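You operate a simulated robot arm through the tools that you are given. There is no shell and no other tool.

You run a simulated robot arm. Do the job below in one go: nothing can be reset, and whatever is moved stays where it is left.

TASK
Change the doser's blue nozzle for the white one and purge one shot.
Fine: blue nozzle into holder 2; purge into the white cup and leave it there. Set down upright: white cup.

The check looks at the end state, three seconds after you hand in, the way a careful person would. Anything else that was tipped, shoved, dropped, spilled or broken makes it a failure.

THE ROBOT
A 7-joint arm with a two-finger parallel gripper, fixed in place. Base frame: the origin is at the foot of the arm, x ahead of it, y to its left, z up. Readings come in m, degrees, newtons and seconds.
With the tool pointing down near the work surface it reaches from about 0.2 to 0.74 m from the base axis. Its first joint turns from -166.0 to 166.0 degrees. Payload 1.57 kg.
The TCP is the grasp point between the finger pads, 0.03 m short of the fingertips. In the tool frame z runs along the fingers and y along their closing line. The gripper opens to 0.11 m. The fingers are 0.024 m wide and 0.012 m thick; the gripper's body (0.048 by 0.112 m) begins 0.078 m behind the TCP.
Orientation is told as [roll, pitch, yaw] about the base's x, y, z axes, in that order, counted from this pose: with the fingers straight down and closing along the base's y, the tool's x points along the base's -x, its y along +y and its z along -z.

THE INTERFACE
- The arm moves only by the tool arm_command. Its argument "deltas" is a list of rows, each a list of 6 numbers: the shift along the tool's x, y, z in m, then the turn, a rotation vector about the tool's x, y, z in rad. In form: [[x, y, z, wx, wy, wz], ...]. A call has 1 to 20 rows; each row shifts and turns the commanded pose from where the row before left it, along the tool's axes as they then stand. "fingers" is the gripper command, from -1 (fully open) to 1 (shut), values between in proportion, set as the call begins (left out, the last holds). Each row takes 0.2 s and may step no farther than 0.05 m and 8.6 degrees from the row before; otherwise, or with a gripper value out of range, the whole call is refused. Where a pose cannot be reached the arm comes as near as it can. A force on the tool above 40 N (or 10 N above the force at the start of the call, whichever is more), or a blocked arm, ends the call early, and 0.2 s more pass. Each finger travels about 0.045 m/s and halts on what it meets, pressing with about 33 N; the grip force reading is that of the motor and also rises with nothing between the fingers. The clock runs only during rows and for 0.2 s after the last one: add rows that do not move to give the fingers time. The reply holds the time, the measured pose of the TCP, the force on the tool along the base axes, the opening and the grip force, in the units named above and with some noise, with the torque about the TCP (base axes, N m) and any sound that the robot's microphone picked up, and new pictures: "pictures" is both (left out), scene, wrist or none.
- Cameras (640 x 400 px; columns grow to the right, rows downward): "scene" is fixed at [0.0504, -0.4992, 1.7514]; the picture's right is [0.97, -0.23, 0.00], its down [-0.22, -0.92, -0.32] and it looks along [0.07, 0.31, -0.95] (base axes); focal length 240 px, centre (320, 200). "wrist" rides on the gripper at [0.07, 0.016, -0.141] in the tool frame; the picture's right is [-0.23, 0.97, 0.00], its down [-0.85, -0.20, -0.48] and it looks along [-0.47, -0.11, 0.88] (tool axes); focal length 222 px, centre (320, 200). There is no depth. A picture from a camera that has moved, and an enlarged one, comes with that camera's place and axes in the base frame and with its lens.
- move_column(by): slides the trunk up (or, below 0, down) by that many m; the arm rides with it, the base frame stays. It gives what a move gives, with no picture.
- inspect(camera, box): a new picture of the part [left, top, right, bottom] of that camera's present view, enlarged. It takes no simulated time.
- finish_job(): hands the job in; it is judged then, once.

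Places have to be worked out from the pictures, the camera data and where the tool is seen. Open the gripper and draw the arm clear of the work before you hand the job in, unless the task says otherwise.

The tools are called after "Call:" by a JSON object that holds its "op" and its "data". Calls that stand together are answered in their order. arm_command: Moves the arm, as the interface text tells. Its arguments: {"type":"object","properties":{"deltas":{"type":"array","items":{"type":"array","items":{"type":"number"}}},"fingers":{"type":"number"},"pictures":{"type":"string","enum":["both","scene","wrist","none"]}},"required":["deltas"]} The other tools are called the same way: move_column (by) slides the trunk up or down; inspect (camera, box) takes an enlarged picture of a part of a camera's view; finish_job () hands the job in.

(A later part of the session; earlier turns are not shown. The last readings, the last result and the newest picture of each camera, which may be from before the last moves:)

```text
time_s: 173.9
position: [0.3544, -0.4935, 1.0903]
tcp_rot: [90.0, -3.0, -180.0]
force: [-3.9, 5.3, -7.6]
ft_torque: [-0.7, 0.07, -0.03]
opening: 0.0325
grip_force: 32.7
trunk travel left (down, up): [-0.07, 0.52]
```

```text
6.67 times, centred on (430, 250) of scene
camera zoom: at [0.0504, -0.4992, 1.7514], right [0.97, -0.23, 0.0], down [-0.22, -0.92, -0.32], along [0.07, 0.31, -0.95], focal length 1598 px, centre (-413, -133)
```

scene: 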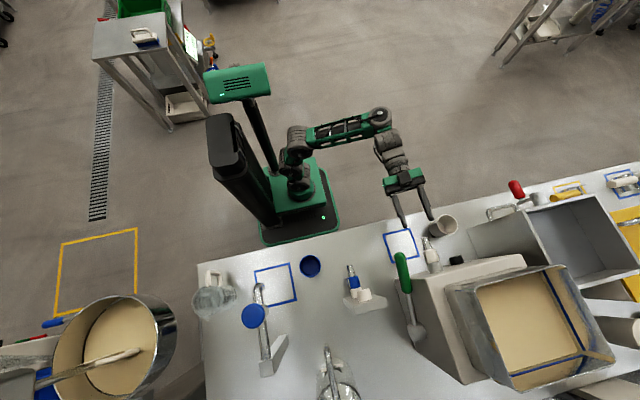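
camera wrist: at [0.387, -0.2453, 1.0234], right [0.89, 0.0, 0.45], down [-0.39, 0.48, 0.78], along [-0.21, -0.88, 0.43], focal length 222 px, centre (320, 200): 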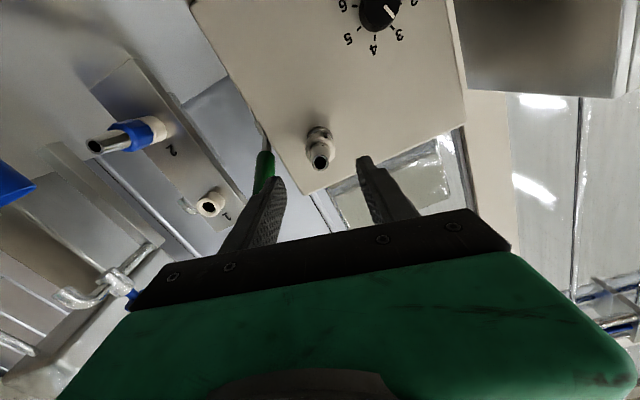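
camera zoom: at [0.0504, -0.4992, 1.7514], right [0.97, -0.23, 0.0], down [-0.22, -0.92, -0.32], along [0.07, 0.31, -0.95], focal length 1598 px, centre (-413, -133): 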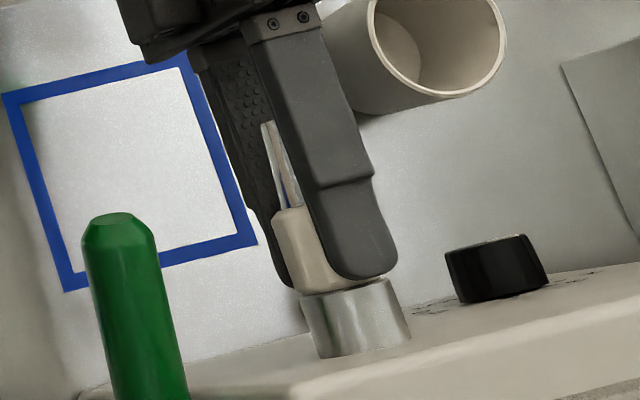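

Contact is starting (axial +5 N). A few more degrees to snug it.

Call:
{"op": "arm_command", "data": {"deltas": [[0, 0, 0, 0, 0, 0.05], [0, 0, 0, 0, 0, 0.05], [0, 0, 0, 0, 0, 0.05], [0, 0, 0, 0, 0, 0]], "pictures": "none"}}

Call:
{"op": "arm_command", "data": {"deltas": [[0, 0, 0, 0, 0, 0.05], [0, 0, 0, 0, 0, 0.05], [0, 0, 0, 0, 0, 0.05], [0, 0, 0, 0, 0, 0]]}}

Call:
{"op": "inspect", "data": {"camera": "scene", "box": [400, 220, 460, 280]}}

Call:
{"op": "inspect", "data": {"camera": "wrist", "box": [240, 90, 400, 210]}}

```text
time_s: 174.9
position: [0.3566, -0.4931, 1.091]
tcp_rot: [90.1, 5.7, -180.0]
force: [-2.7, 1.5, -3.4]
ft_torque: [0.34, 0.01, -0.07]
opening: 0.0322
grip_force: 32.8
trunk travel left (down, up): [-0.07, 0.52]
```

```text
time_s: 175.9
position: [0.3551, -0.495, 1.0896]
tcp_rot: [90.2, 14.2, -179.9]
force: [-0.5, 2.2, -2.4]
ft_torque: [0.28, -0.01, 0.04]
opening: 0.0325
grip_force: 33.1
trunk travel left (down, up): [-0.07, 0.52]
camera wrist: at [0.4189, -0.3522, 1.1215], right [-0.46, 0.0, 0.89], down [-0.78, 0.48, -0.4], along [-0.42, -0.88, -0.22], focal length 222 px, centre (320, 200)
```

scene: 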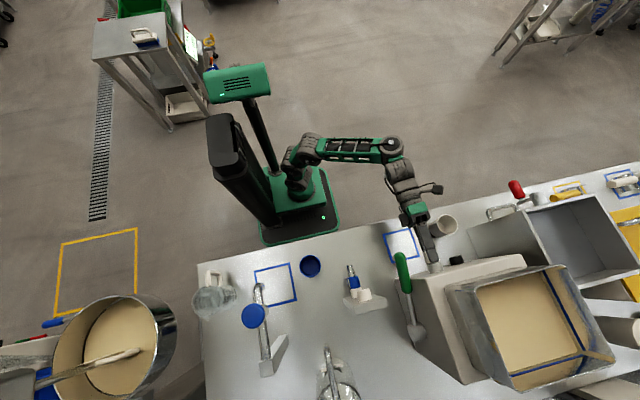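
wrist: 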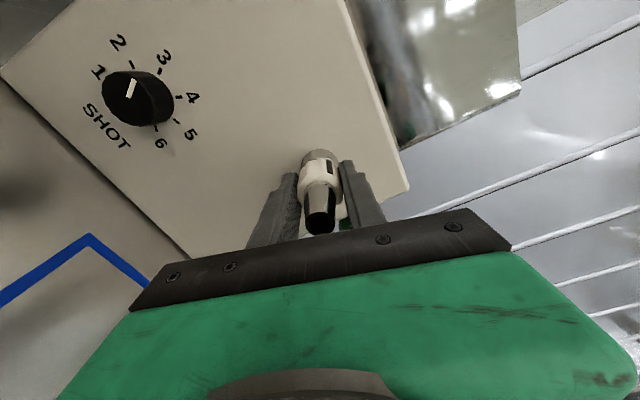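

```text
6.67 times, centred on (430, 250) of scene
camera zoom: at [0.0504, -0.4992, 1.7514], right [0.97, -0.23, 0.0], down [-0.22, -0.92, -0.32], along [0.07, 0.31, -0.95], focal length 1598 px, centre (-413, -133)
```

zoom: 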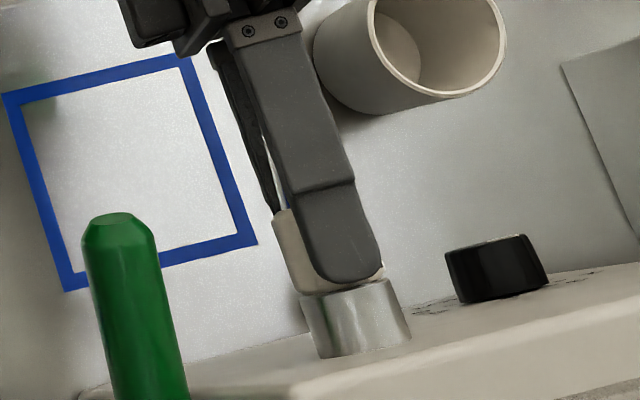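

```text
3.33 times, centred on (320, 150) of wrist
camera zoom: at [0.4189, -0.3522, 1.1215], right [-0.46, 0.0, 0.89], down [-0.78, 0.48, -0.4], along [-0.42, -0.88, -0.22], focal length 740 px, centre (320, 367)
```

zoom: 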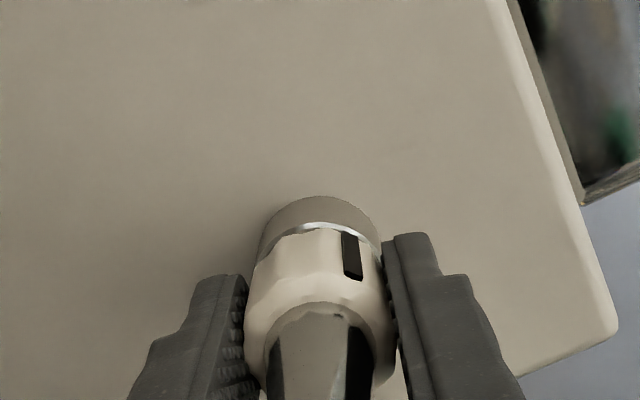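

Still turning without resistance; I continue clockwise.

Call:
{"op": "arm_command", "data": {"deltas": [[0, 0, 8e-05, 0, 0, 0.06], [0, 0, 8e-05, 0, 0, 0.06], [0, 0, 8e-05, 0, 0, 0.06], [0, 0, 8e-05, 0, 0, 0.06], [0, 0, 8e-05, 0, 0, 0.06], [0, 0, 0, 0, 0, 0]], "pictures": "none"}}

Call:
{"op": "arm_command", "data": {"deltas": [[0, 0, 8e-05, 0, 0, 0.06], [0, 0, 8e-05, 0, 0, 0.06], [0, 0, 8e-05, 0, 0, 0.06], [0, 0, 8e-05, 0, 0, 0.06], [0, 0, 8e-05, 0, 0, 0.06], [0, 0, 8e-05, 0, 0, 0.06], [0, 0, 0, 0, 0, 0]]}}

Call:
{"op": "inspect", "data": {"camera": "wrist", "box": [240, 90, 400, 210]}}

Call:
{"op": "inspect", "data": {"camera": "scene", "box": [400, 220, 460, 280]}}

```text
time_s: 177.3
position: [0.3565, -0.4951, 1.0914]
tcp_rot: [90.1, 31.4, -180.0]
force: [1.4, 1.6, 1.8]
ft_torque: [0.33, -0.01, 0.18]
opening: 0.0325
grip_force: 33.2
trunk travel left (down, up): [-0.07, 0.52]
```

```text
time_s: 178.9
position: [0.3549, -0.4943, 1.0903]
tcp_rot: [90.2, 52.1, -179.8]
force: [-3.5, 13.9, -3.1]
ft_torque: [0.35, 0.06, 0.29]
opening: 0.0322
grip_force: 33.4
trunk travel left (down, up): [-0.07, 0.52]
camera wrist: at [0.3852, -0.3524, 1.1539], right [-0.91, 0.0, 0.42], down [-0.37, 0.48, -0.8], along [-0.2, -0.88, -0.43], focal length 222 px, centre (320, 200)
```

scene: 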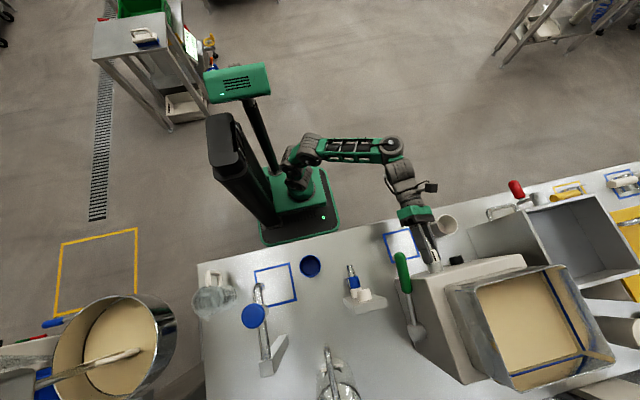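
wrist: 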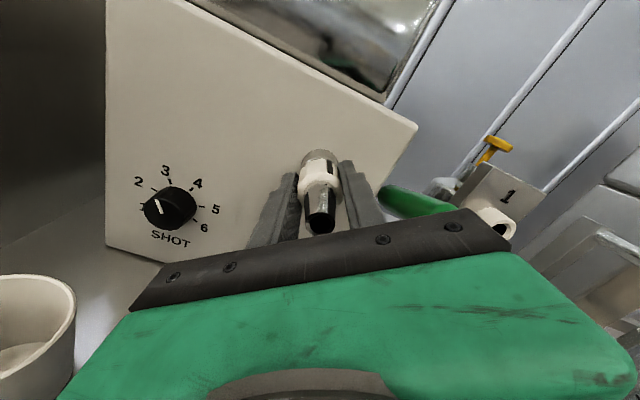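

```text
3.33 times, centred on (320, 150) of wrist
camera zoom: at [0.3852, -0.3524, 1.1539], right [-0.91, 0.0, 0.42], down [-0.37, 0.48, -0.8], along [-0.2, -0.88, -0.43], focal length 740 px, centre (320, 367)
```

zoom: 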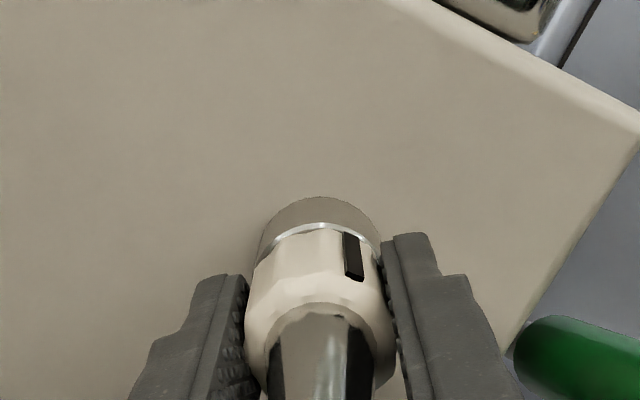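

```text
6.67 times, centred on (430, 250) of scene
camera zoom: at [0.0504, -0.4992, 1.7514], right [0.97, -0.23, 0.0], down [-0.22, -0.92, -0.32], along [0.07, 0.31, -0.95], focal length 1598 px, centre (-413, -133)
```

zoom: 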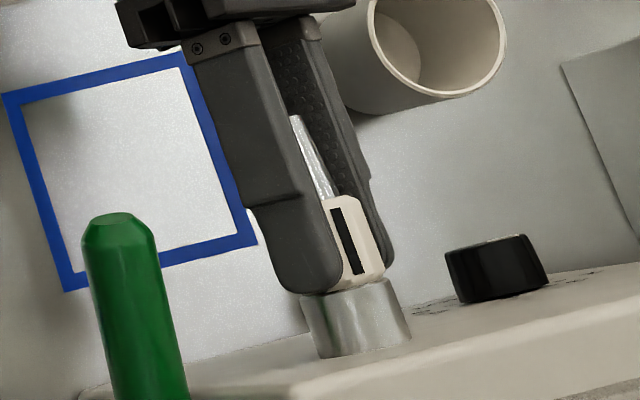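

The tip is now at the same depth as the original nozzle; axial reaction shows it bottoms. One more small turn without feed to check tightness.

Call:
{"op": "arm_command", "data": {"deltas": [[0, 0, -0.0005, 0, 0, 0.05], [0, 0, 0, 0, 0, 0.05], [0, 0, 0, 0, 0, 0.05], [0, 0, 0, 0, 0, 0]], "pictures": "none"}}

Call:
{"op": "arm_command", "data": {"deltas": [[0, 0, 0, 0, 0, 0.05], [0, 0, 0, 0, 0, 0.05], [0, 0, 0, 0, 0, 0]], "pictures": "none"}}

Call:
{"op": "inspect", "data": {"camera": "wrist", "box": [240, 90, 400, 210]}}

```text
time_s: 179.9
position: [0.3545, -0.4946, 1.0911]
tcp_rot: [90.2, 60.6, -179.7]
force: [0.5, 8.4, 1.3]
ft_torque: [0.25, 0.03, 0.48]
opening: 0.0322
grip_force: 32.8
trunk travel left (down, up): [-0.07, 0.52]
```

```text
time_s: 180.7
position: [0.3568, -0.4947, 1.0914]
tcp_rot: [90.3, 66.4, -179.8]
force: [-2.0, 9.0, -0.7]
ft_torque: [-0.21, 0.08, -0.57]
opening: 0.0322
grip_force: 33.1
trunk travel left (down, up): [-0.07, 0.52]
```

```text
3.33 times, centred on (320, 150) of wrist
camera zoom: at [0.3682, -0.3523, 1.1596], right [-0.98, 0.0, 0.18], down [-0.16, 0.48, -0.86], along [-0.09, -0.88, -0.47], focal length 740 px, centre (320, 367)
```

zoom: 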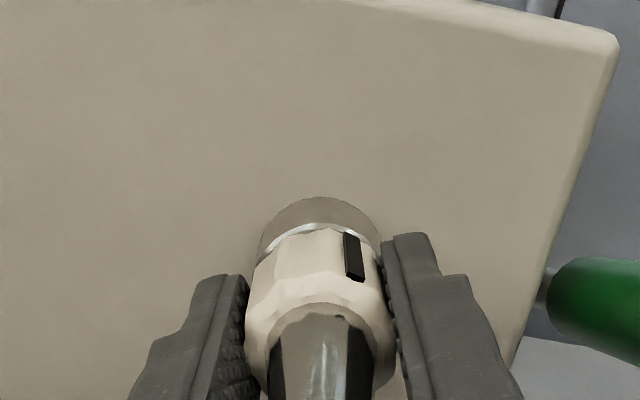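

I release and back off to inspect the seating from the scene camera.

Call:
{"op": "arm_command", "data": {"deltas": [[0, 0, 0, 0, 0, 0], [0, 0, 0, 0, 0, 0], [0, 0, -0.03, 0, 0, 0], [0, 0, -0.04, 0, 0, 0], [0, 0, -0.035, 0, 0, 0], [0, 0, 0, 0, 0, 0]], "fingers": -0.09, "pictures": "none"}}

Call:
{"op": "inspect", "data": {"camera": "scene", "box": [400, 220, 460, 280]}}

Call:
{"op": "inspect", "data": {"camera": "wrist", "box": [270, 90, 370, 190]}}

```text
time_s: 182.1
position: [0.3557, -0.3903, 1.0882]
tcp_rot: [90.2, 66.3, -179.9]
force: [0.8, 0.8, 0.1]
ft_torque: [0.03, 0.01, 0.02]
opening: 0.0602
grip_force: 0.1
trunk travel left (down, up): [-0.07, 0.52]
```

```text
6.67 times, centred on (430, 250) of scene
camera zoom: at [0.0504, -0.4992, 1.7514], right [0.97, -0.23, 0.0], down [-0.22, -0.92, -0.32], along [0.07, 0.31, -0.95], focal length 1598 px, centre (-413, -133)
```

zoom: 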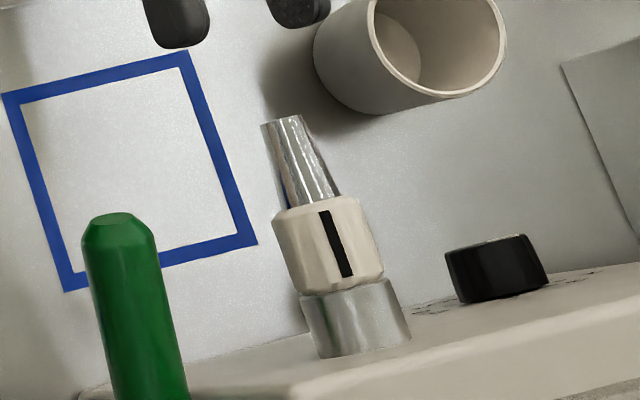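

```text
4.00 times, centred on (320, 140) of wrist
camera zoom: at [0.3685, -0.2483, 1.1581], right [-0.98, 0.0, 0.18], down [-0.16, 0.48, -0.86], along [-0.09, -0.88, -0.47], focal length 888 px, centre (320, 440)
```

zoom: 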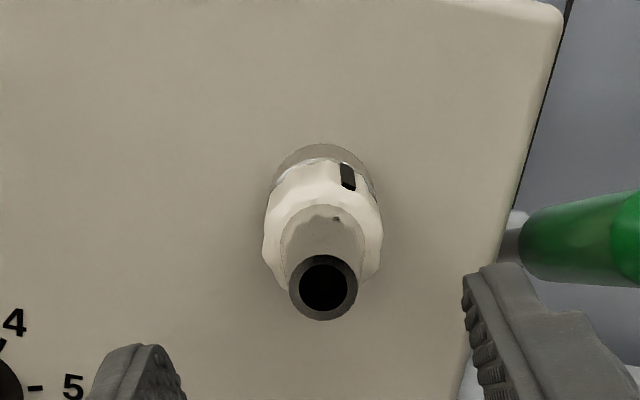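

The white nozzle is fully seated (flush, tip at the original depth). Next the white cup: I try turning the wrist to -180° (camera on top, fingers closing horizontally).

Call:
{"op": "arm_command", "data": {"deltas": [[0, 0, -0.03, 0, 0, 0], [0, 0, 0, 0, 0, 0.1], [0, 0, 0, 0, 0, 0.1], [0, 0, 0, 0, 0, 0.1], [0, 0, 0, 0, 0, 0.11], [0, 0, 0, 0, 0, 0]], "fingers": -0.55}}

```text
time_s: 183.5
position: [0.3549, -0.3604, 1.0896]
tcp_rot: [112.0, 89.8, -157.9]
force: [-0.4, -0.3, 0.1]
ft_torque: [-0.02, -0.02, 0.01]
opening: 0.0854
grip_force: 0.0
trunk travel left (down, up): [-0.07, 0.52]
camera wrist: at [0.339, -0.218, 1.1581], right [-0.97, 0.0, -0.22], down [0.2, 0.48, -0.86], along [0.11, -0.88, -0.47], focal length 222 px, centre (320, 200)
```

scene: 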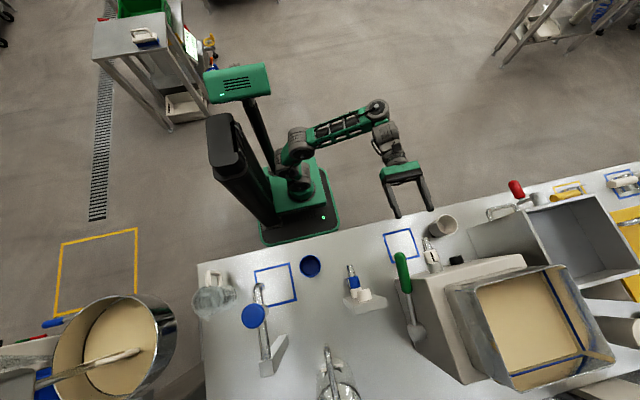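
wrist: 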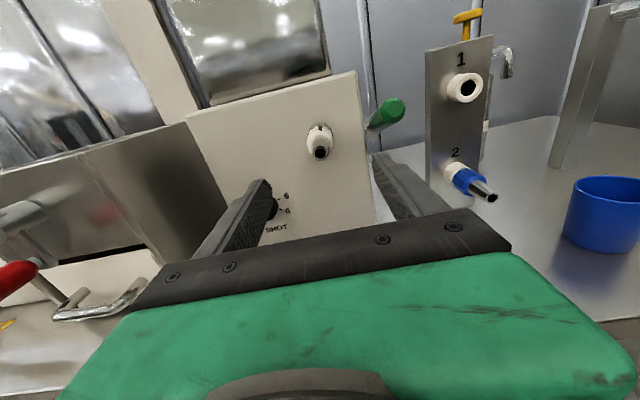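

The wrist reaches -180° with the camera up and fingers level. I move right toward the cup at this height and look.

Call:
{"op": "arm_command", "data": {"deltas": [[0, -0.037, -0.01, 0, 0, 0], [0, -0.037, -0.01, 0, 0, 0], [0, -0.037, 0, 0, 0, 0], [0, -0.036, 0, 0, 0, 0], [0, 0, 0, 0, 0, 0]]}}

```text
time_s: 184.7
position: [0.4952, -0.3698, 1.0824]
tcp_rot: [133.1, 89.6, -136.5]
force: [-0.1, -0.6, -0.7]
ft_torque: [0.0, -0.01, -0.01]
opening: 0.0853
grip_force: 0.1
out of reach, approached as far as the arm can: row 1, 2, 3, 4
trunk travel left (down, up): [-0.07, 0.52]
camera wrist: at [0.4771, -0.2272, 1.1488], right [-0.97, -0.01, -0.22], down [0.19, 0.48, -0.86], along [0.11, -0.88, -0.46], focal length 222 px, centre (320, 200)
```

scene: 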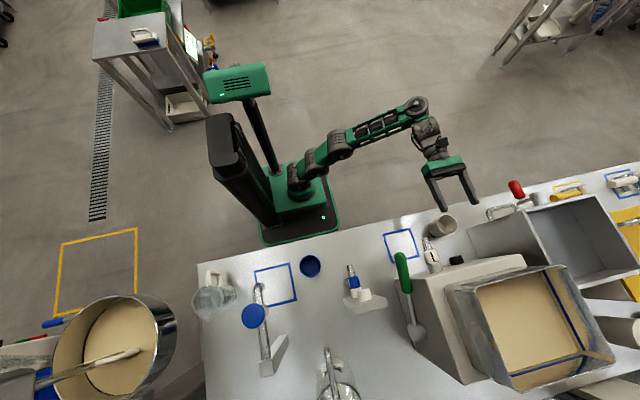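
wrist: 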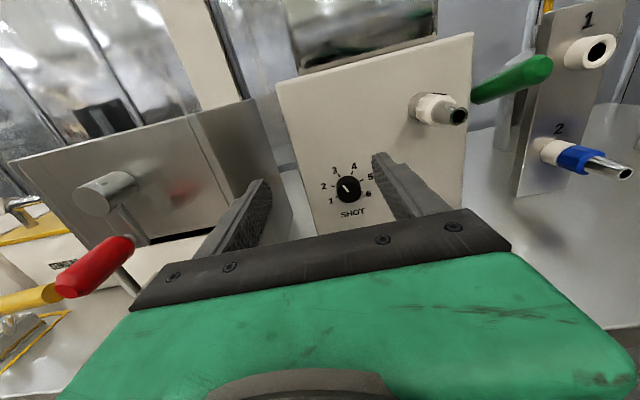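

The arm was near its stretch limit there; lowering helps. I go down 7 cm (still above the cup rim) and retreat to y≈-0.345.

Call:
{"op": "arm_command", "data": {"deltas": [[-0.037, 0, 0, 0, 0, 0], [-0.035, 0, 0, 0, 0, 0], [0, -0.005, -0.025, 0, 0, 0], [0, 0, 0, 0, 0, 0]]}}

Call:
{"op": "inspect", "data": {"camera": "wrist", "box": [120, 60, 440, 260]}}

Call:
{"op": "inspect", "data": {"camera": "scene", "box": [400, 160, 520, 270]}}

```text
time_s: 185.7
position: [0.4949, -0.3669, 1.0148]
tcp_rot: [111.2, 89.6, -158.5]
force: [0.5, -0.7, 1.0]
ft_torque: [-0.02, 0.0, 0.02]
opening: 0.0853
grip_force: 0.1
out of reach, approached as far as the arm can: row 2, 3
trunk travel left (down, up): [-0.07, 0.52]
camera wrist: at [0.4783, -0.2242, 1.0833], right [-0.97, -0.01, -0.22], down [0.19, 0.48, -0.86], along [0.11, -0.88, -0.47], focal length 222 px, centre (320, 200)
```

scene: 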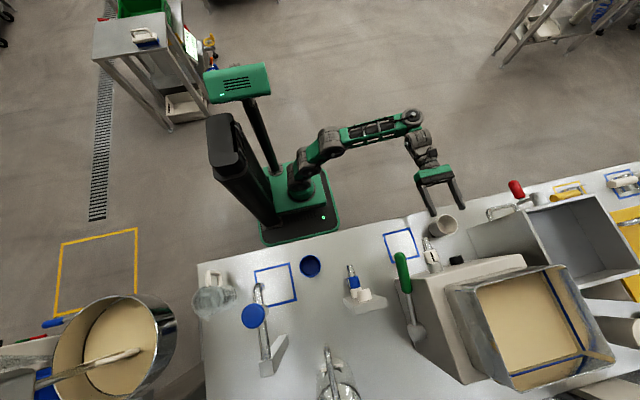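
wrist: 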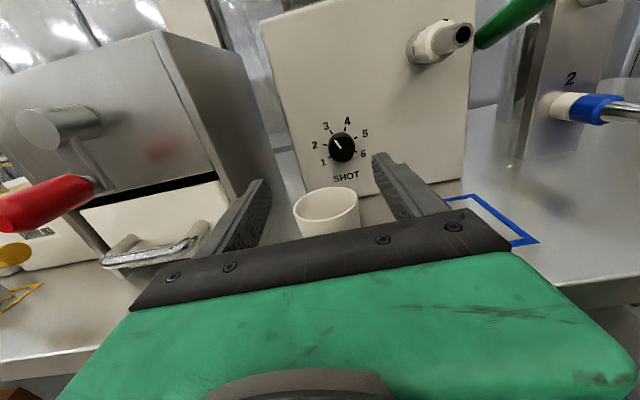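

```text
2.00 times, centred on (280, 160) of wrist
camera zoom: at [0.4783, -0.2242, 1.0833], right [-0.97, -0.01, -0.22], down [0.19, 0.48, -0.86], along [0.11, -0.88, -0.47], focal length 444 px, centre (400, 280)
```

zoom: 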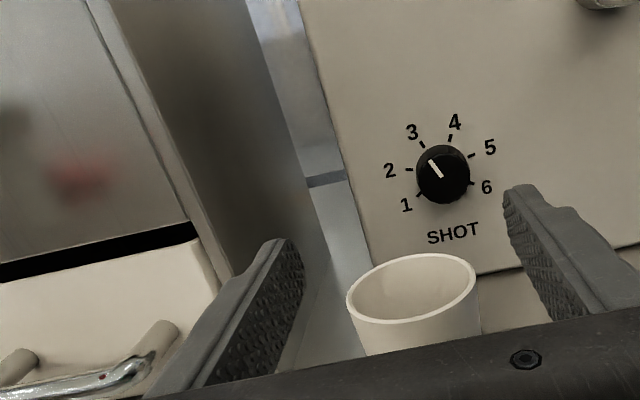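

```text
3.64 times, centred on (460, 215) of scene
camera zoom: at [0.0504, -0.4992, 1.7514], right [0.97, -0.23, 0.0], down [-0.22, -0.92, -0.32], along [0.07, 0.31, -0.95], focal length 872 px, centre (-189, 146)
```

zoom: 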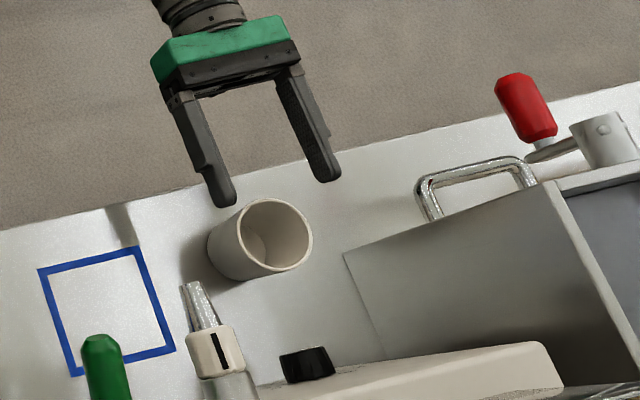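

Cup rim centre measured at (0.499,-0.427,0.970), Ø≈68 mm; the bin's corner is at x≈0.60, so there is room. I centre x and lower the trunk 6.5 cm with the fingers on either side.

Call:
{"op": "arm_command", "data": {"deltas": [[0, -0.004, 0, 0, 0, 0], [0, 0, 0, 0, 0, 0]], "pictures": "none"}}

Call:
{"op": "move_column", "data": {"by": -0.065}}

Call:
{"op": "inspect", "data": {"camera": "wrist", "box": [200, 100, 440, 250]}}

Call:
{"op": "inspect", "data": {"camera": "scene", "box": [400, 160, 520, 270]}}

```text
time_s: 186.3
position: [0.5, -0.3685, 1.0155]
tcp_rot: [105.2, 89.5, -164.3]
force: [-0.2, -0.2, 0.4]
ft_torque: [0.01, 0.02, 0.0]
opening: 0.0852
grip_force: 0.1
trunk travel left (down, up): [-0.07, 0.52]
```

```text
time_s: 187.4
position: [0.4986, -0.3668, 0.9506]
tcp_rot: [106.3, 89.6, -163.4]
force: [-0.5, -0.4, 0.1]
ft_torque: [0.04, 0.01, -0.01]
opening: 0.0852
grip_force: 0.1
trunk travel left (down, up): [-0.005, 0.584]
```

```text
2.67 times, centred on (320, 175) of wrist
camera zoom: at [0.4825, -0.2251, 1.0186], right [-0.98, -0.01, -0.22], down [0.19, 0.48, -0.86], along [0.11, -0.88, -0.47], focal length 592 px, centre (320, 267)
```

zoom: 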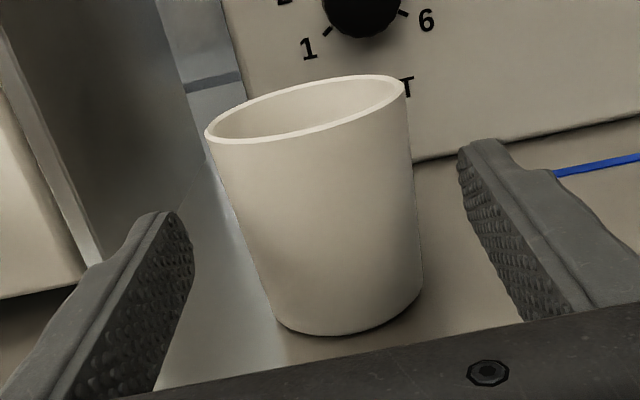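

```text
3.64 times, centred on (460, 215) of scene
camera zoom: at [0.0504, -0.4992, 1.7514], right [0.97, -0.23, 0.0], down [-0.22, -0.92, -0.32], along [0.07, 0.31, -0.95], focal length 872 px, centre (-189, 146)
```

zoom: 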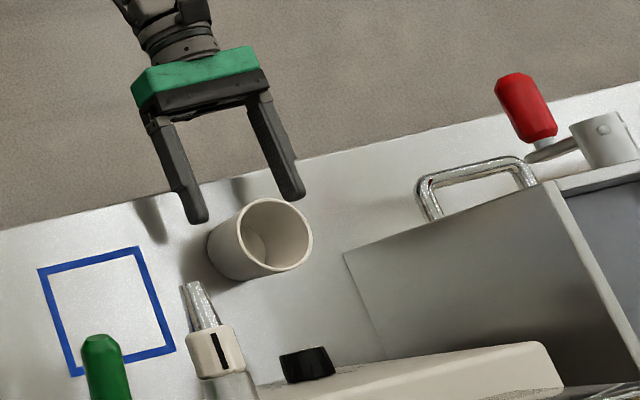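

The fingers are beside and in front of the cup. I go down 1 cm and forward 5.5 cm around it.

Call:
{"op": "arm_command", "data": {"deltas": [[-0.01, -0.0005, 0, 0, 0, 0], [0, 0, 0.02, 0, 0, 0], [0, 0, 0.02, 0, 0, 0], [0, 0, 0.016, 0, 0, 0], [0, 0, 0, 0, 0, 0]]}}

Call:
{"op": "inspect", "data": {"camera": "scene", "box": [400, 160, 520, 270]}}

```text
time_s: 188.6
position: [0.5015, -0.4245, 0.9489]
tcp_rot: [104.4, 89.6, -165.3]
force: [0.6, -0.1, -0.4]
ft_torque: [-0.02, 0.01, 0.02]
opening: 0.0853
grip_force: 0.1
out of reach, approached as far as the arm can: row 1
trunk travel left (down, up): [-0.005, 0.584]
camera wrist: at [0.485, -0.2819, 1.0175], right [-0.98, -0.01, -0.22], down [0.19, 0.48, -0.86], along [0.11, -0.88, -0.47], focal length 222 px, centre (320, 200)
```

scene: 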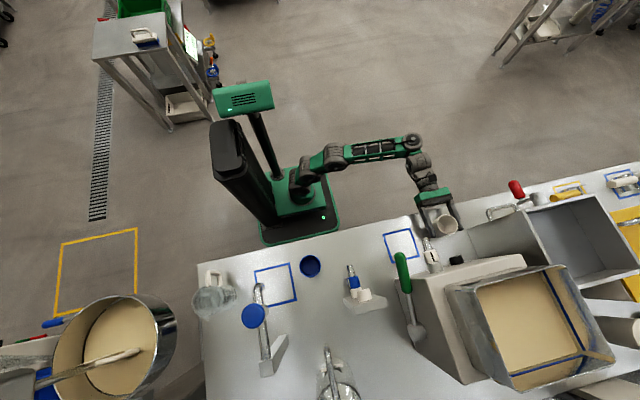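
wrist: 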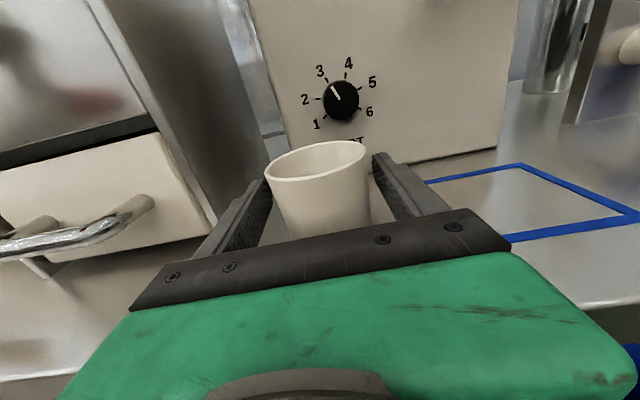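

```text
3.64 times, centred on (460, 215) of scene
camera zoom: at [0.0504, -0.4992, 1.7514], right [0.97, -0.23, 0.0], down [-0.22, -0.92, -0.32], along [0.07, 0.31, -0.95], focal length 872 px, centre (-189, 146)
```

zoom: 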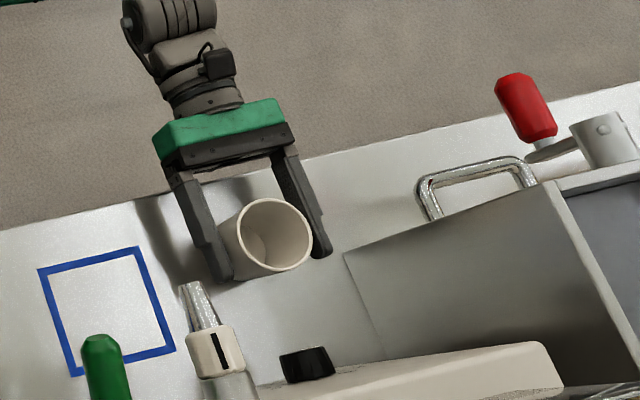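

Good; I try to lower another 1 cm for a better grip height.

Call:
{"op": "arm_command", "data": {"deltas": [[-0.005, 0, 0, 0, 0, 0], [-0.005, 0, 0, 0, 0, 0], [0, 0, 0, 0, 0, 0]], "pictures": "none"}}

```text
time_s: 189.4
position: [0.501, -0.424, 0.9399]
tcp_rot: [106.4, 89.6, -163.3]
force: [0.0, -0.5, 0.1]
ft_torque: [0.01, 0.03, 0.03]
opening: 0.0851
grip_force: 0.0
trunk travel left (down, up): [-0.005, 0.584]
```

Now close on the cup.

Call:
{"op": "arm_command", "data": {"deltas": [[0, 0, 0, 0, 0, 0], [0, 0, 0, 0, 0, 0], [0, 0, 0, 0, 0, 0], [0, 0, 0, 0, 0, 0]], "fingers": 0.2}}

Call:
{"op": "inspect", "data": {"camera": "scene", "box": [400, 160, 520, 270]}}

```text
time_s: 190.4
position: [0.5012, -0.4239, 0.9396]
tcp_rot: [106.8, 89.6, -163.0]
force: [-0.8, 0.0, 0.9]
ft_torque: [-0.01, -0.04, 0.01]
opening: 0.0641
grip_force: 32.7
trunk travel left (down, up): [-0.005, 0.584]
camera wrist: at [0.4852, -0.2815, 1.0075], right [-0.98, -0.01, -0.22], down [0.19, 0.48, -0.86], along [0.11, -0.88, -0.47], focal length 222 px, centre (320, 200)
```

scene: 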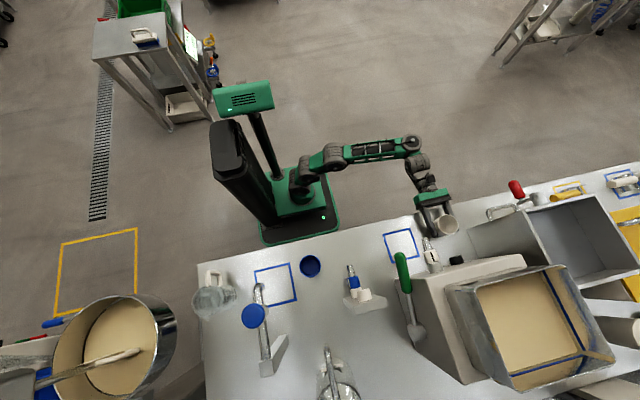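
wrist: 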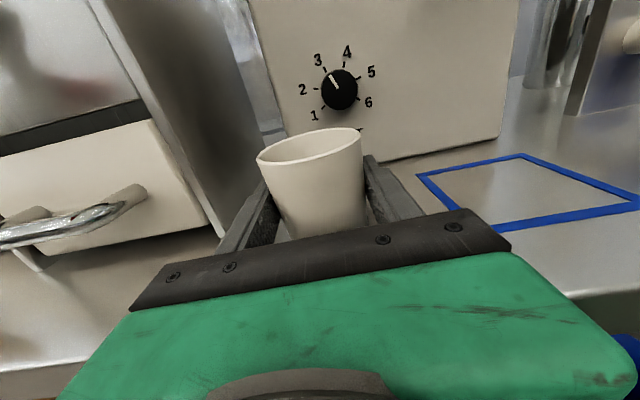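

```text
3.64 times, centred on (460, 215) of scene
camera zoom: at [0.0504, -0.4992, 1.7514], right [0.97, -0.23, 0.0], down [-0.22, -0.92, -0.32], along [0.07, 0.31, -0.95], focal length 872 px, centre (-189, 146)
```

zoom: 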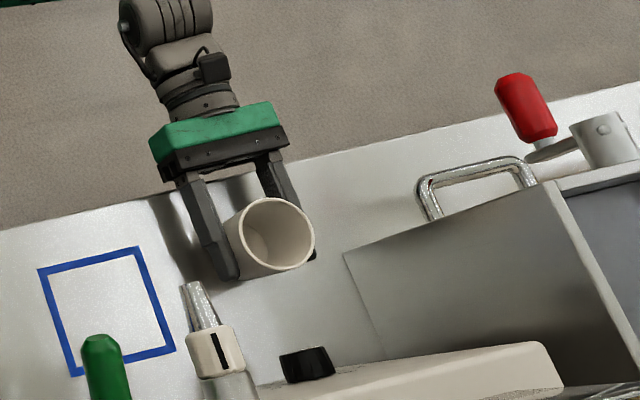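

Cup gripped at mid height. I lift it 3 cm with the trunk and carry it to above the blue square under the nozzle.

Call:
{"op": "move_column", "data": {"by": 0.03}}

Call:
{"op": "arm_command", "data": {"deltas": [[0, 0.0373, 0.0065, 0, 0, 0], [0, 0.0373, 0.0065, 0, 0, 0], [0, 0.0373, 0.0065, 0, 0, 0], [0, 0.0373, 0.0065, 0, 0, 0], [0, 0, 0, 0, 0, 0]]}}

Call:
{"op": "inspect", "data": {"camera": "scene", "box": [360, 190, 460, 280]}}

```text
time_s: 191.1
position: [0.5019, -0.4247, 0.9678]
tcp_rot: [104.6, 89.6, -165.3]
force: [0.0, -0.4, -0.5]
ft_torque: [0.05, 0.0, -0.01]
opening: 0.0639
grip_force: 33.1
trunk travel left (down, up): [-0.036, 0.554]
```

```text
time_s: 192.3
position: [0.3536, -0.4496, 0.9694]
tcp_rot: [105.2, 89.6, -164.5]
force: [0.4, 0.5, 0.6]
ft_torque: [-0.01, -0.01, 0.01]
opening: 0.0636
grip_force: 33.2
trunk travel left (down, up): [-0.036, 0.554]
camera wrist: at [0.3362, -0.3077, 1.0382], right [-0.98, -0.01, -0.22], down [0.19, 0.48, -0.86], along [0.11, -0.88, -0.47], focal length 222 px, centre (320, 200)
```

scene: 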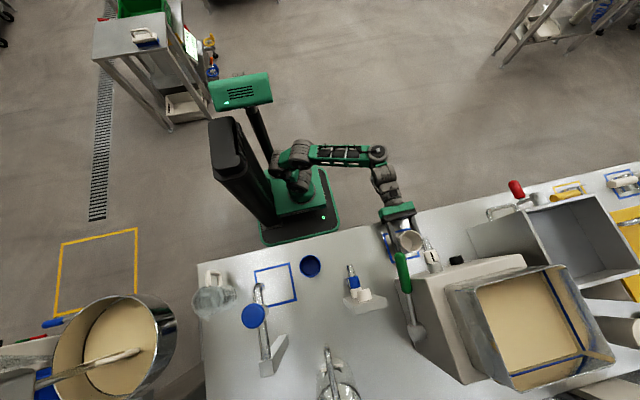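
wrist: 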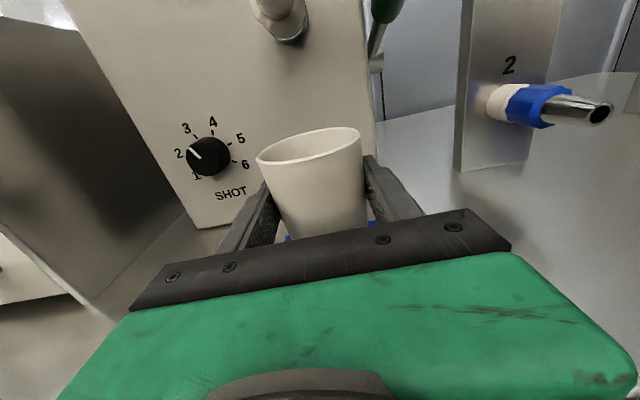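

```text
4.44 times, centred on (410, 235) of scene
camera zoom: at [0.0504, -0.4992, 1.7514], right [0.97, -0.23, 0.0], down [-0.22, -0.92, -0.32], along [0.07, 0.31, -0.95], focal length 1065 px, centre (-80, 44)
```

zoom: 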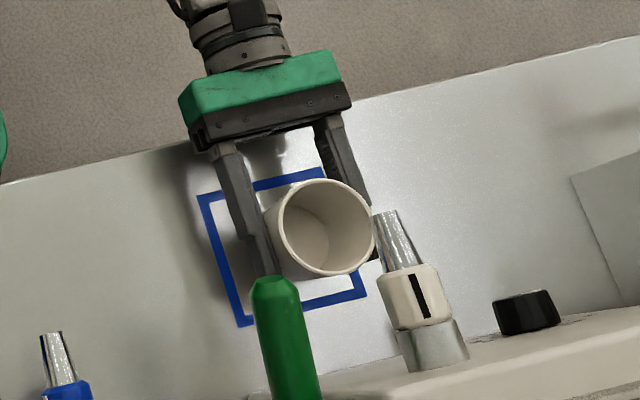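

Cup centre is at about (0.351,-0.452), directly under the nozzle tip and centred in the square. I lower it onto the table.

Call:
{"op": "move_column", "data": {"by": -0.029}}

Call:
{"op": "arm_command", "data": {"deltas": [[-0.0008, 0, 0, 0, 0, 0], [0, 0, 0, 0, 0, 0]], "pictures": "wrist"}}

Call:
{"op": "inspect", "data": {"camera": "scene", "box": [360, 190, 460, 280]}}

```text
time_s: 193.1
position: [0.352, -0.449, 0.9454]
tcp_rot: [179.4, 89.6, -90.4]
force: [10.1, -9.9, 28.4]
ft_torque: [2.42, -0.04, -0.87]
opening: 0.0639
grip_force: 33.1
trunk travel left (down, up): [-0.006, 0.584]
```

```text
time_s: 193.4
position: [0.3519, -0.4495, 0.9456]
tcp_rot: [-168.9, 89.3, -78.4]
force: [3.2, -2.1, 8.8]
ft_torque: [0.86, -0.04, -0.31]
opening: 0.0639
grip_force: 32.8
trunk travel left (down, up): [-0.006, 0.584]
stopped in row 1: the force on the tool passed its limit at 45 N (the readings are from after the stop); the commanded pose is now the measured one
camera wrist: at [0.3347, -0.3061, 1.0128], right [-0.97, -0.01, -0.23], down [0.2, 0.47, -0.86], along [0.12, -0.88, -0.46], focal length 222 px, centre (320, 200)
```

wrist: 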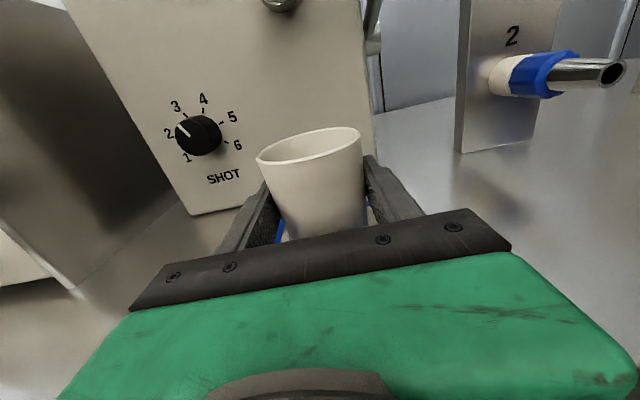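

```text
4.44 times, centred on (410, 235) of scene
camera zoom: at [0.0504, -0.4992, 1.7514], right [0.97, -0.23, 0.0], down [-0.22, -0.92, -0.32], along [0.07, 0.31, -0.95], focal length 1065 px, centre (-80, 44)
```

zoom: 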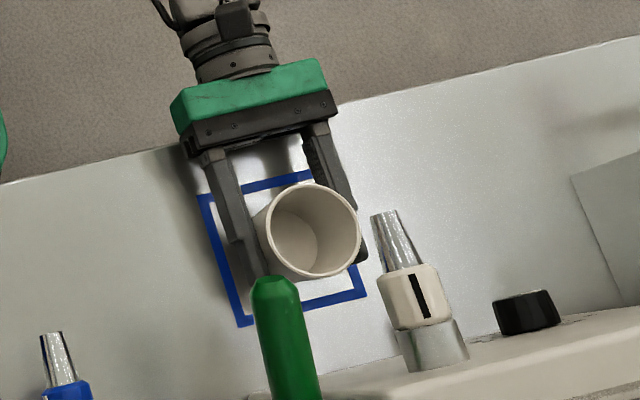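

The cup stands on the table (contact force). I open the fingers gently.

Call:
{"op": "arm_command", "data": {"deltas": [[0.0005, 0, 0, 0, 0, 0], [0, 0, 0, 0, 0, 0], [0, 0, 0, 0, 0, 0]], "fingers": -0.55}}

Call:
{"op": "inspect", "data": {"camera": "scene", "box": [360, 190, 460, 280]}}

```text
time_s: 194.2
position: [0.352, -0.4497, 0.9457]
tcp_rot: [-176.3, 89.4, -86.2]
force: [3.1, -0.5, 10.6]
ft_torque: [0.97, 0.02, -0.3]
opening: 0.0853
grip_force: 0.0
trunk travel left (down, up): [-0.006, 0.584]
camera wrist: at [0.3349, -0.3063, 1.0129], right [-0.97, -0.01, -0.23], down [0.2, 0.47, -0.86], along [0.12, -0.88, -0.46], focal length 222 px, centre (320, 200)
```

scene: 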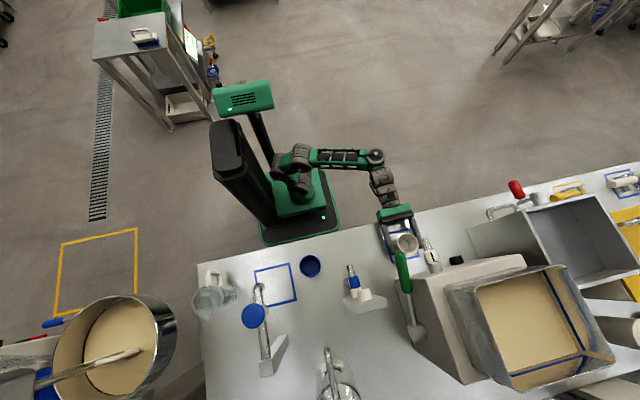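
wrist: 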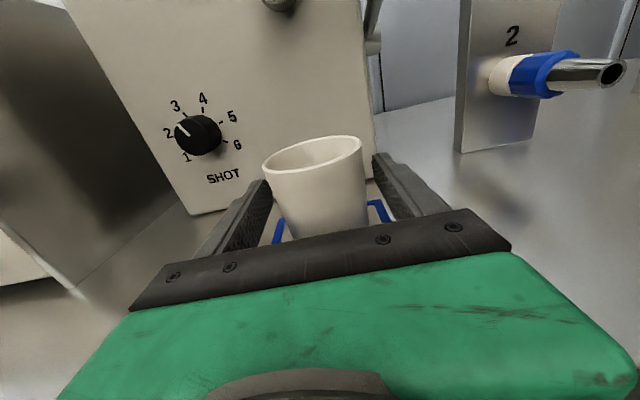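

```text
4.44 times, centred on (410, 235) of scene
camera zoom: at [0.0504, -0.4992, 1.7514], right [0.97, -0.23, 0.0], down [-0.22, -0.92, -0.32], along [0.07, 0.31, -0.95], focal length 1065 px, centre (-80, 44)
```

zoom: 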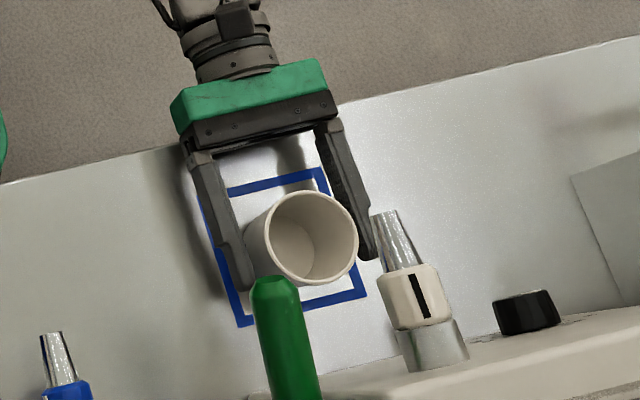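

Fingers open, cup upright. The residual force is the wrist touching the table edge, so I lift 6 mm and retreat straight back to look at the cup's exact place.

Call:
{"op": "arm_command", "data": {"deltas": [[0.003, 0, 0, 0, 0, 0], [0.003, 0, 0, 0, 0, 0], [0, 0, -0.02, 0, 0, 0], [0, 0, -0.03, 0, 0, 0], [0, 0, -0.03, 0, 0, 0], [0, 0, 0, 0, 0, 0]]}}

Call:
{"op": "inspect", "data": {"camera": "wrist", "box": [200, 60, 440, 240]}}

Call:
{"op": "inspect", "data": {"camera": "scene", "box": [360, 190, 460, 280]}}

```text
time_s: 195.7
position: [0.3515, -0.3681, 0.9509]
tcp_rot: [-178.7, 89.4, -88.3]
force: [0.4, -0.2, -0.2]
ft_torque: [-0.04, -0.01, 0.0]
opening: 0.0852
grip_force: 0.1
trunk travel left (down, up): [-0.006, 0.584]
camera wrist: at [0.3343, -0.2262, 1.0176], right [-0.97, -0.01, -0.23], down [0.2, 0.47, -0.86], along [0.11, -0.88, -0.46], focal length 222 px, centre (320, 200)
```

scene: 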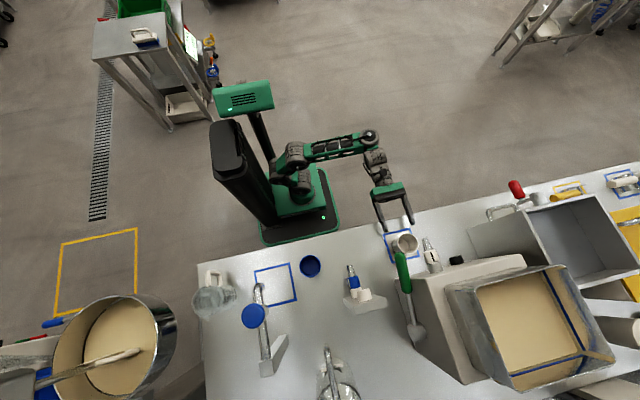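
wrist: 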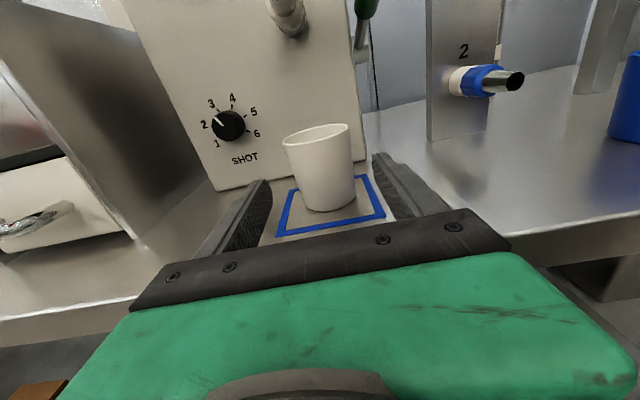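

```text
2.22 times, centred on (320, 150) of wrist
camera zoom: at [0.3343, -0.2262, 1.0176], right [-0.97, -0.01, -0.23], down [0.2, 0.47, -0.86], along [0.11, -0.88, -0.46], focal length 494 px, centre (320, 311)
```

zoom: 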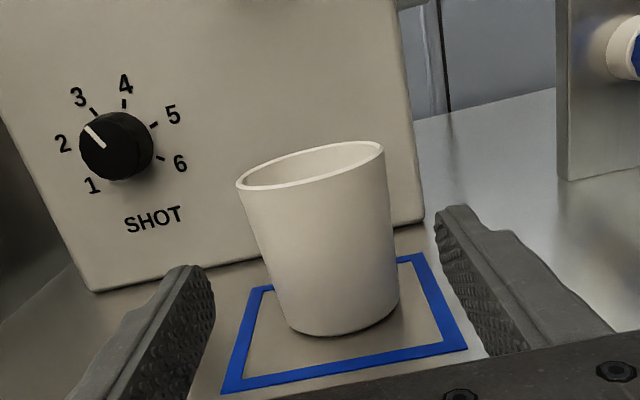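

```text
4.44 times, centred on (410, 235) of scene
camera zoom: at [0.0504, -0.4992, 1.7514], right [0.97, -0.23, 0.0], down [-0.22, -0.92, -0.32], along [0.07, 0.31, -0.95], focal length 1065 px, centre (-80, 44)
```

zoom: 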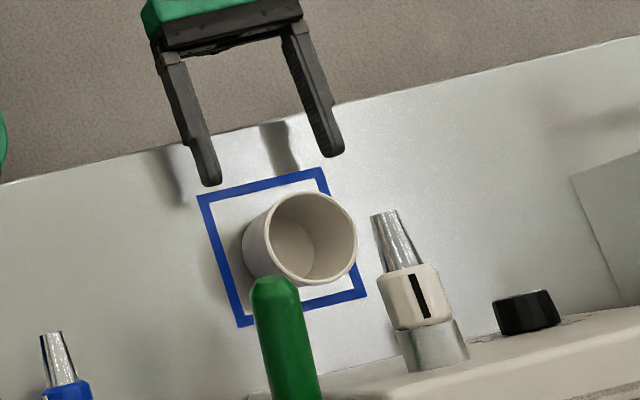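

The cup stands in the square, its centre within ~7 mm of directly below the nozzle tip – good. Now the lever: its handle runs from the tip (0.265,-0.483,1.11) sloping down to the pivot near (0.267,-0.68,1.03). I raise the hand, shut the fingers, and go to above the handle.

Call:
{"op": "move_column", "data": {"by": 0.1}}

Call:
{"op": "arm_command", "data": {"deltas": [[0.03, 0, 0, 0, 0, 0], [0.03, 0, 0, 0, 0, 0], [0.035, 0, 0, 0, 0, 0], [0, 0.03, 0, 0, 0, 0], [0, 0.03, 0, 0, 0, 0], [0, 0.025, 0, 0, 0, 0], [0, 0, 0, 0, 0, 0]], "fingers": 1}}

```text
time_s: 197.0
position: [0.3519, -0.3694, 1.05]
tcp_rot: [178.0, 89.5, -91.6]
force: [0.2, 0.1, 0.1]
ft_torque: [-0.01, 0.0, -0.03]
opening: 0.0853
grip_force: 0.1
trunk travel left (down, up): [-0.106, 0.484]
```

```text
time_s: 198.6
position: [0.2671, -0.369, 1.1461]
tcp_rot: [177.2, 89.5, -92.4]
force: [-0.8, -0.1, 0.1]
ft_torque: [0.01, -0.01, 0.01]
opening: 0.0
grip_force: 21.3
trunk travel left (down, up): [-0.106, 0.484]
camera wrist: at [0.2494, -0.2263, 1.2124], right [-0.97, -0.01, -0.23], down [0.2, 0.47, -0.86], along [0.11, -0.88, -0.46], focal length 222 px, centre (320, 200)
```

scene: 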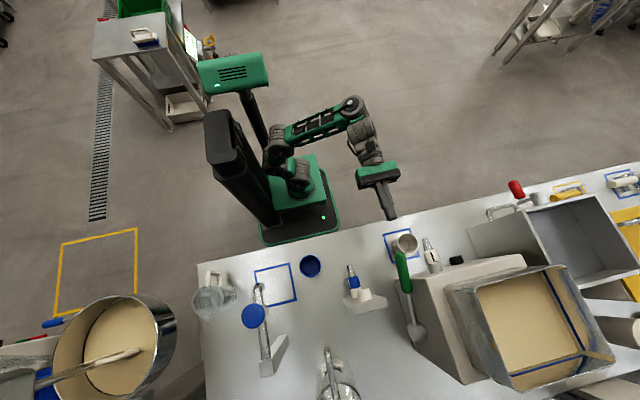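
wrist: 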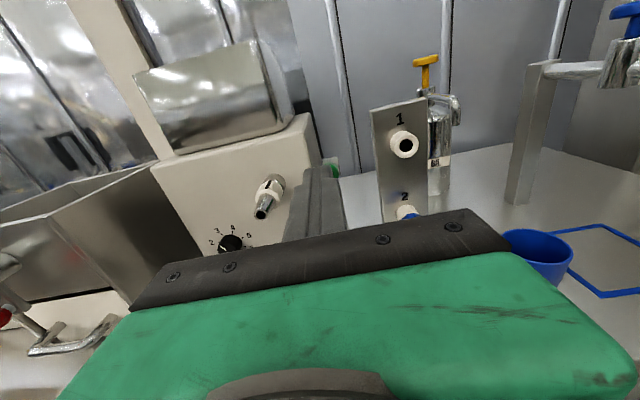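

The handle is right ahead under the finger line. I move forward over it (TCP y≈-0.485, 1 cm above).

Call:
{"op": "arm_command", "data": {"deltas": [[0.003, 0.003, 0.03, 0, 0, 0], [0, 0, 0.03, 0, 0, 0], [0, 0, 0.03, 0, 0, 0], [0, 0, 0.026, 0, 0, 0], [0, 0, 0, 0, 0, 0]]}}

Call:
{"op": "inspect", "data": {"camera": "scene", "box": [360, 200, 460, 330]}}

Call:
{"op": "inspect", "data": {"camera": "wrist", "box": [240, 90, 440, 240]}}

```text
time_s: 199.8
position: [0.2647, -0.4857, 1.1496]
tcp_rot: [-178.9, 89.5, -88.5]
force: [0.6, 0.5, 0.1]
ft_torque: [-0.01, 0.02, 0.01]
opening: 0.0001
grip_force: 21.5
trunk travel left (down, up): [-0.106, 0.484]
camera wrist: at [0.2476, -0.3429, 1.2168], right [-0.97, -0.01, -0.23], down [0.2, 0.47, -0.86], along [0.11, -0.88, -0.46], focal length 222 px, centre (320, 200)
```

scene: 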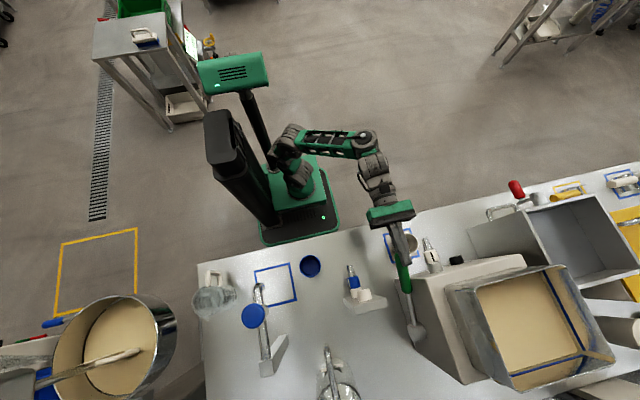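
wrist: 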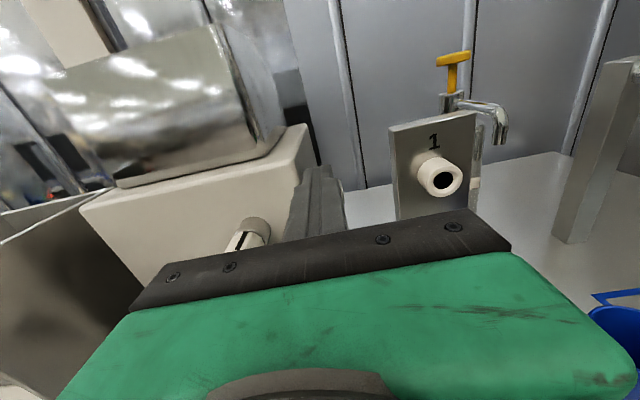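

```text
3.08 times, centred on (410, 265) of scene
camera zoom: at [0.0504, -0.4992, 1.7514], right [0.97, -0.23, 0.0], down [-0.22, -0.92, -0.32], along [0.07, 0.31, -0.95], focal length 738 px, centre (43, 0)
```

zoom: 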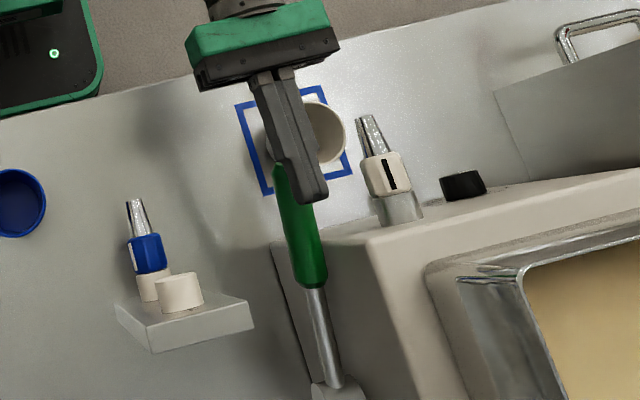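

```text
2.67 times, centred on (340, 165) of wrist
camera zoom: at [0.2476, -0.3429, 1.2168], right [-0.97, -0.01, -0.23], down [0.2, 0.47, -0.86], along [0.11, -0.88, -0.46], focal length 592 px, centre (267, 293)
```

zoom: 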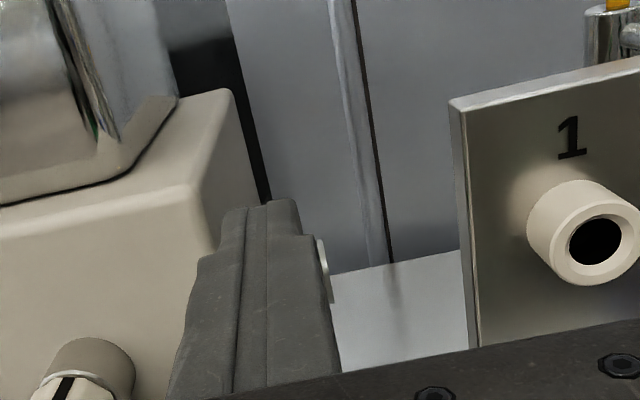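

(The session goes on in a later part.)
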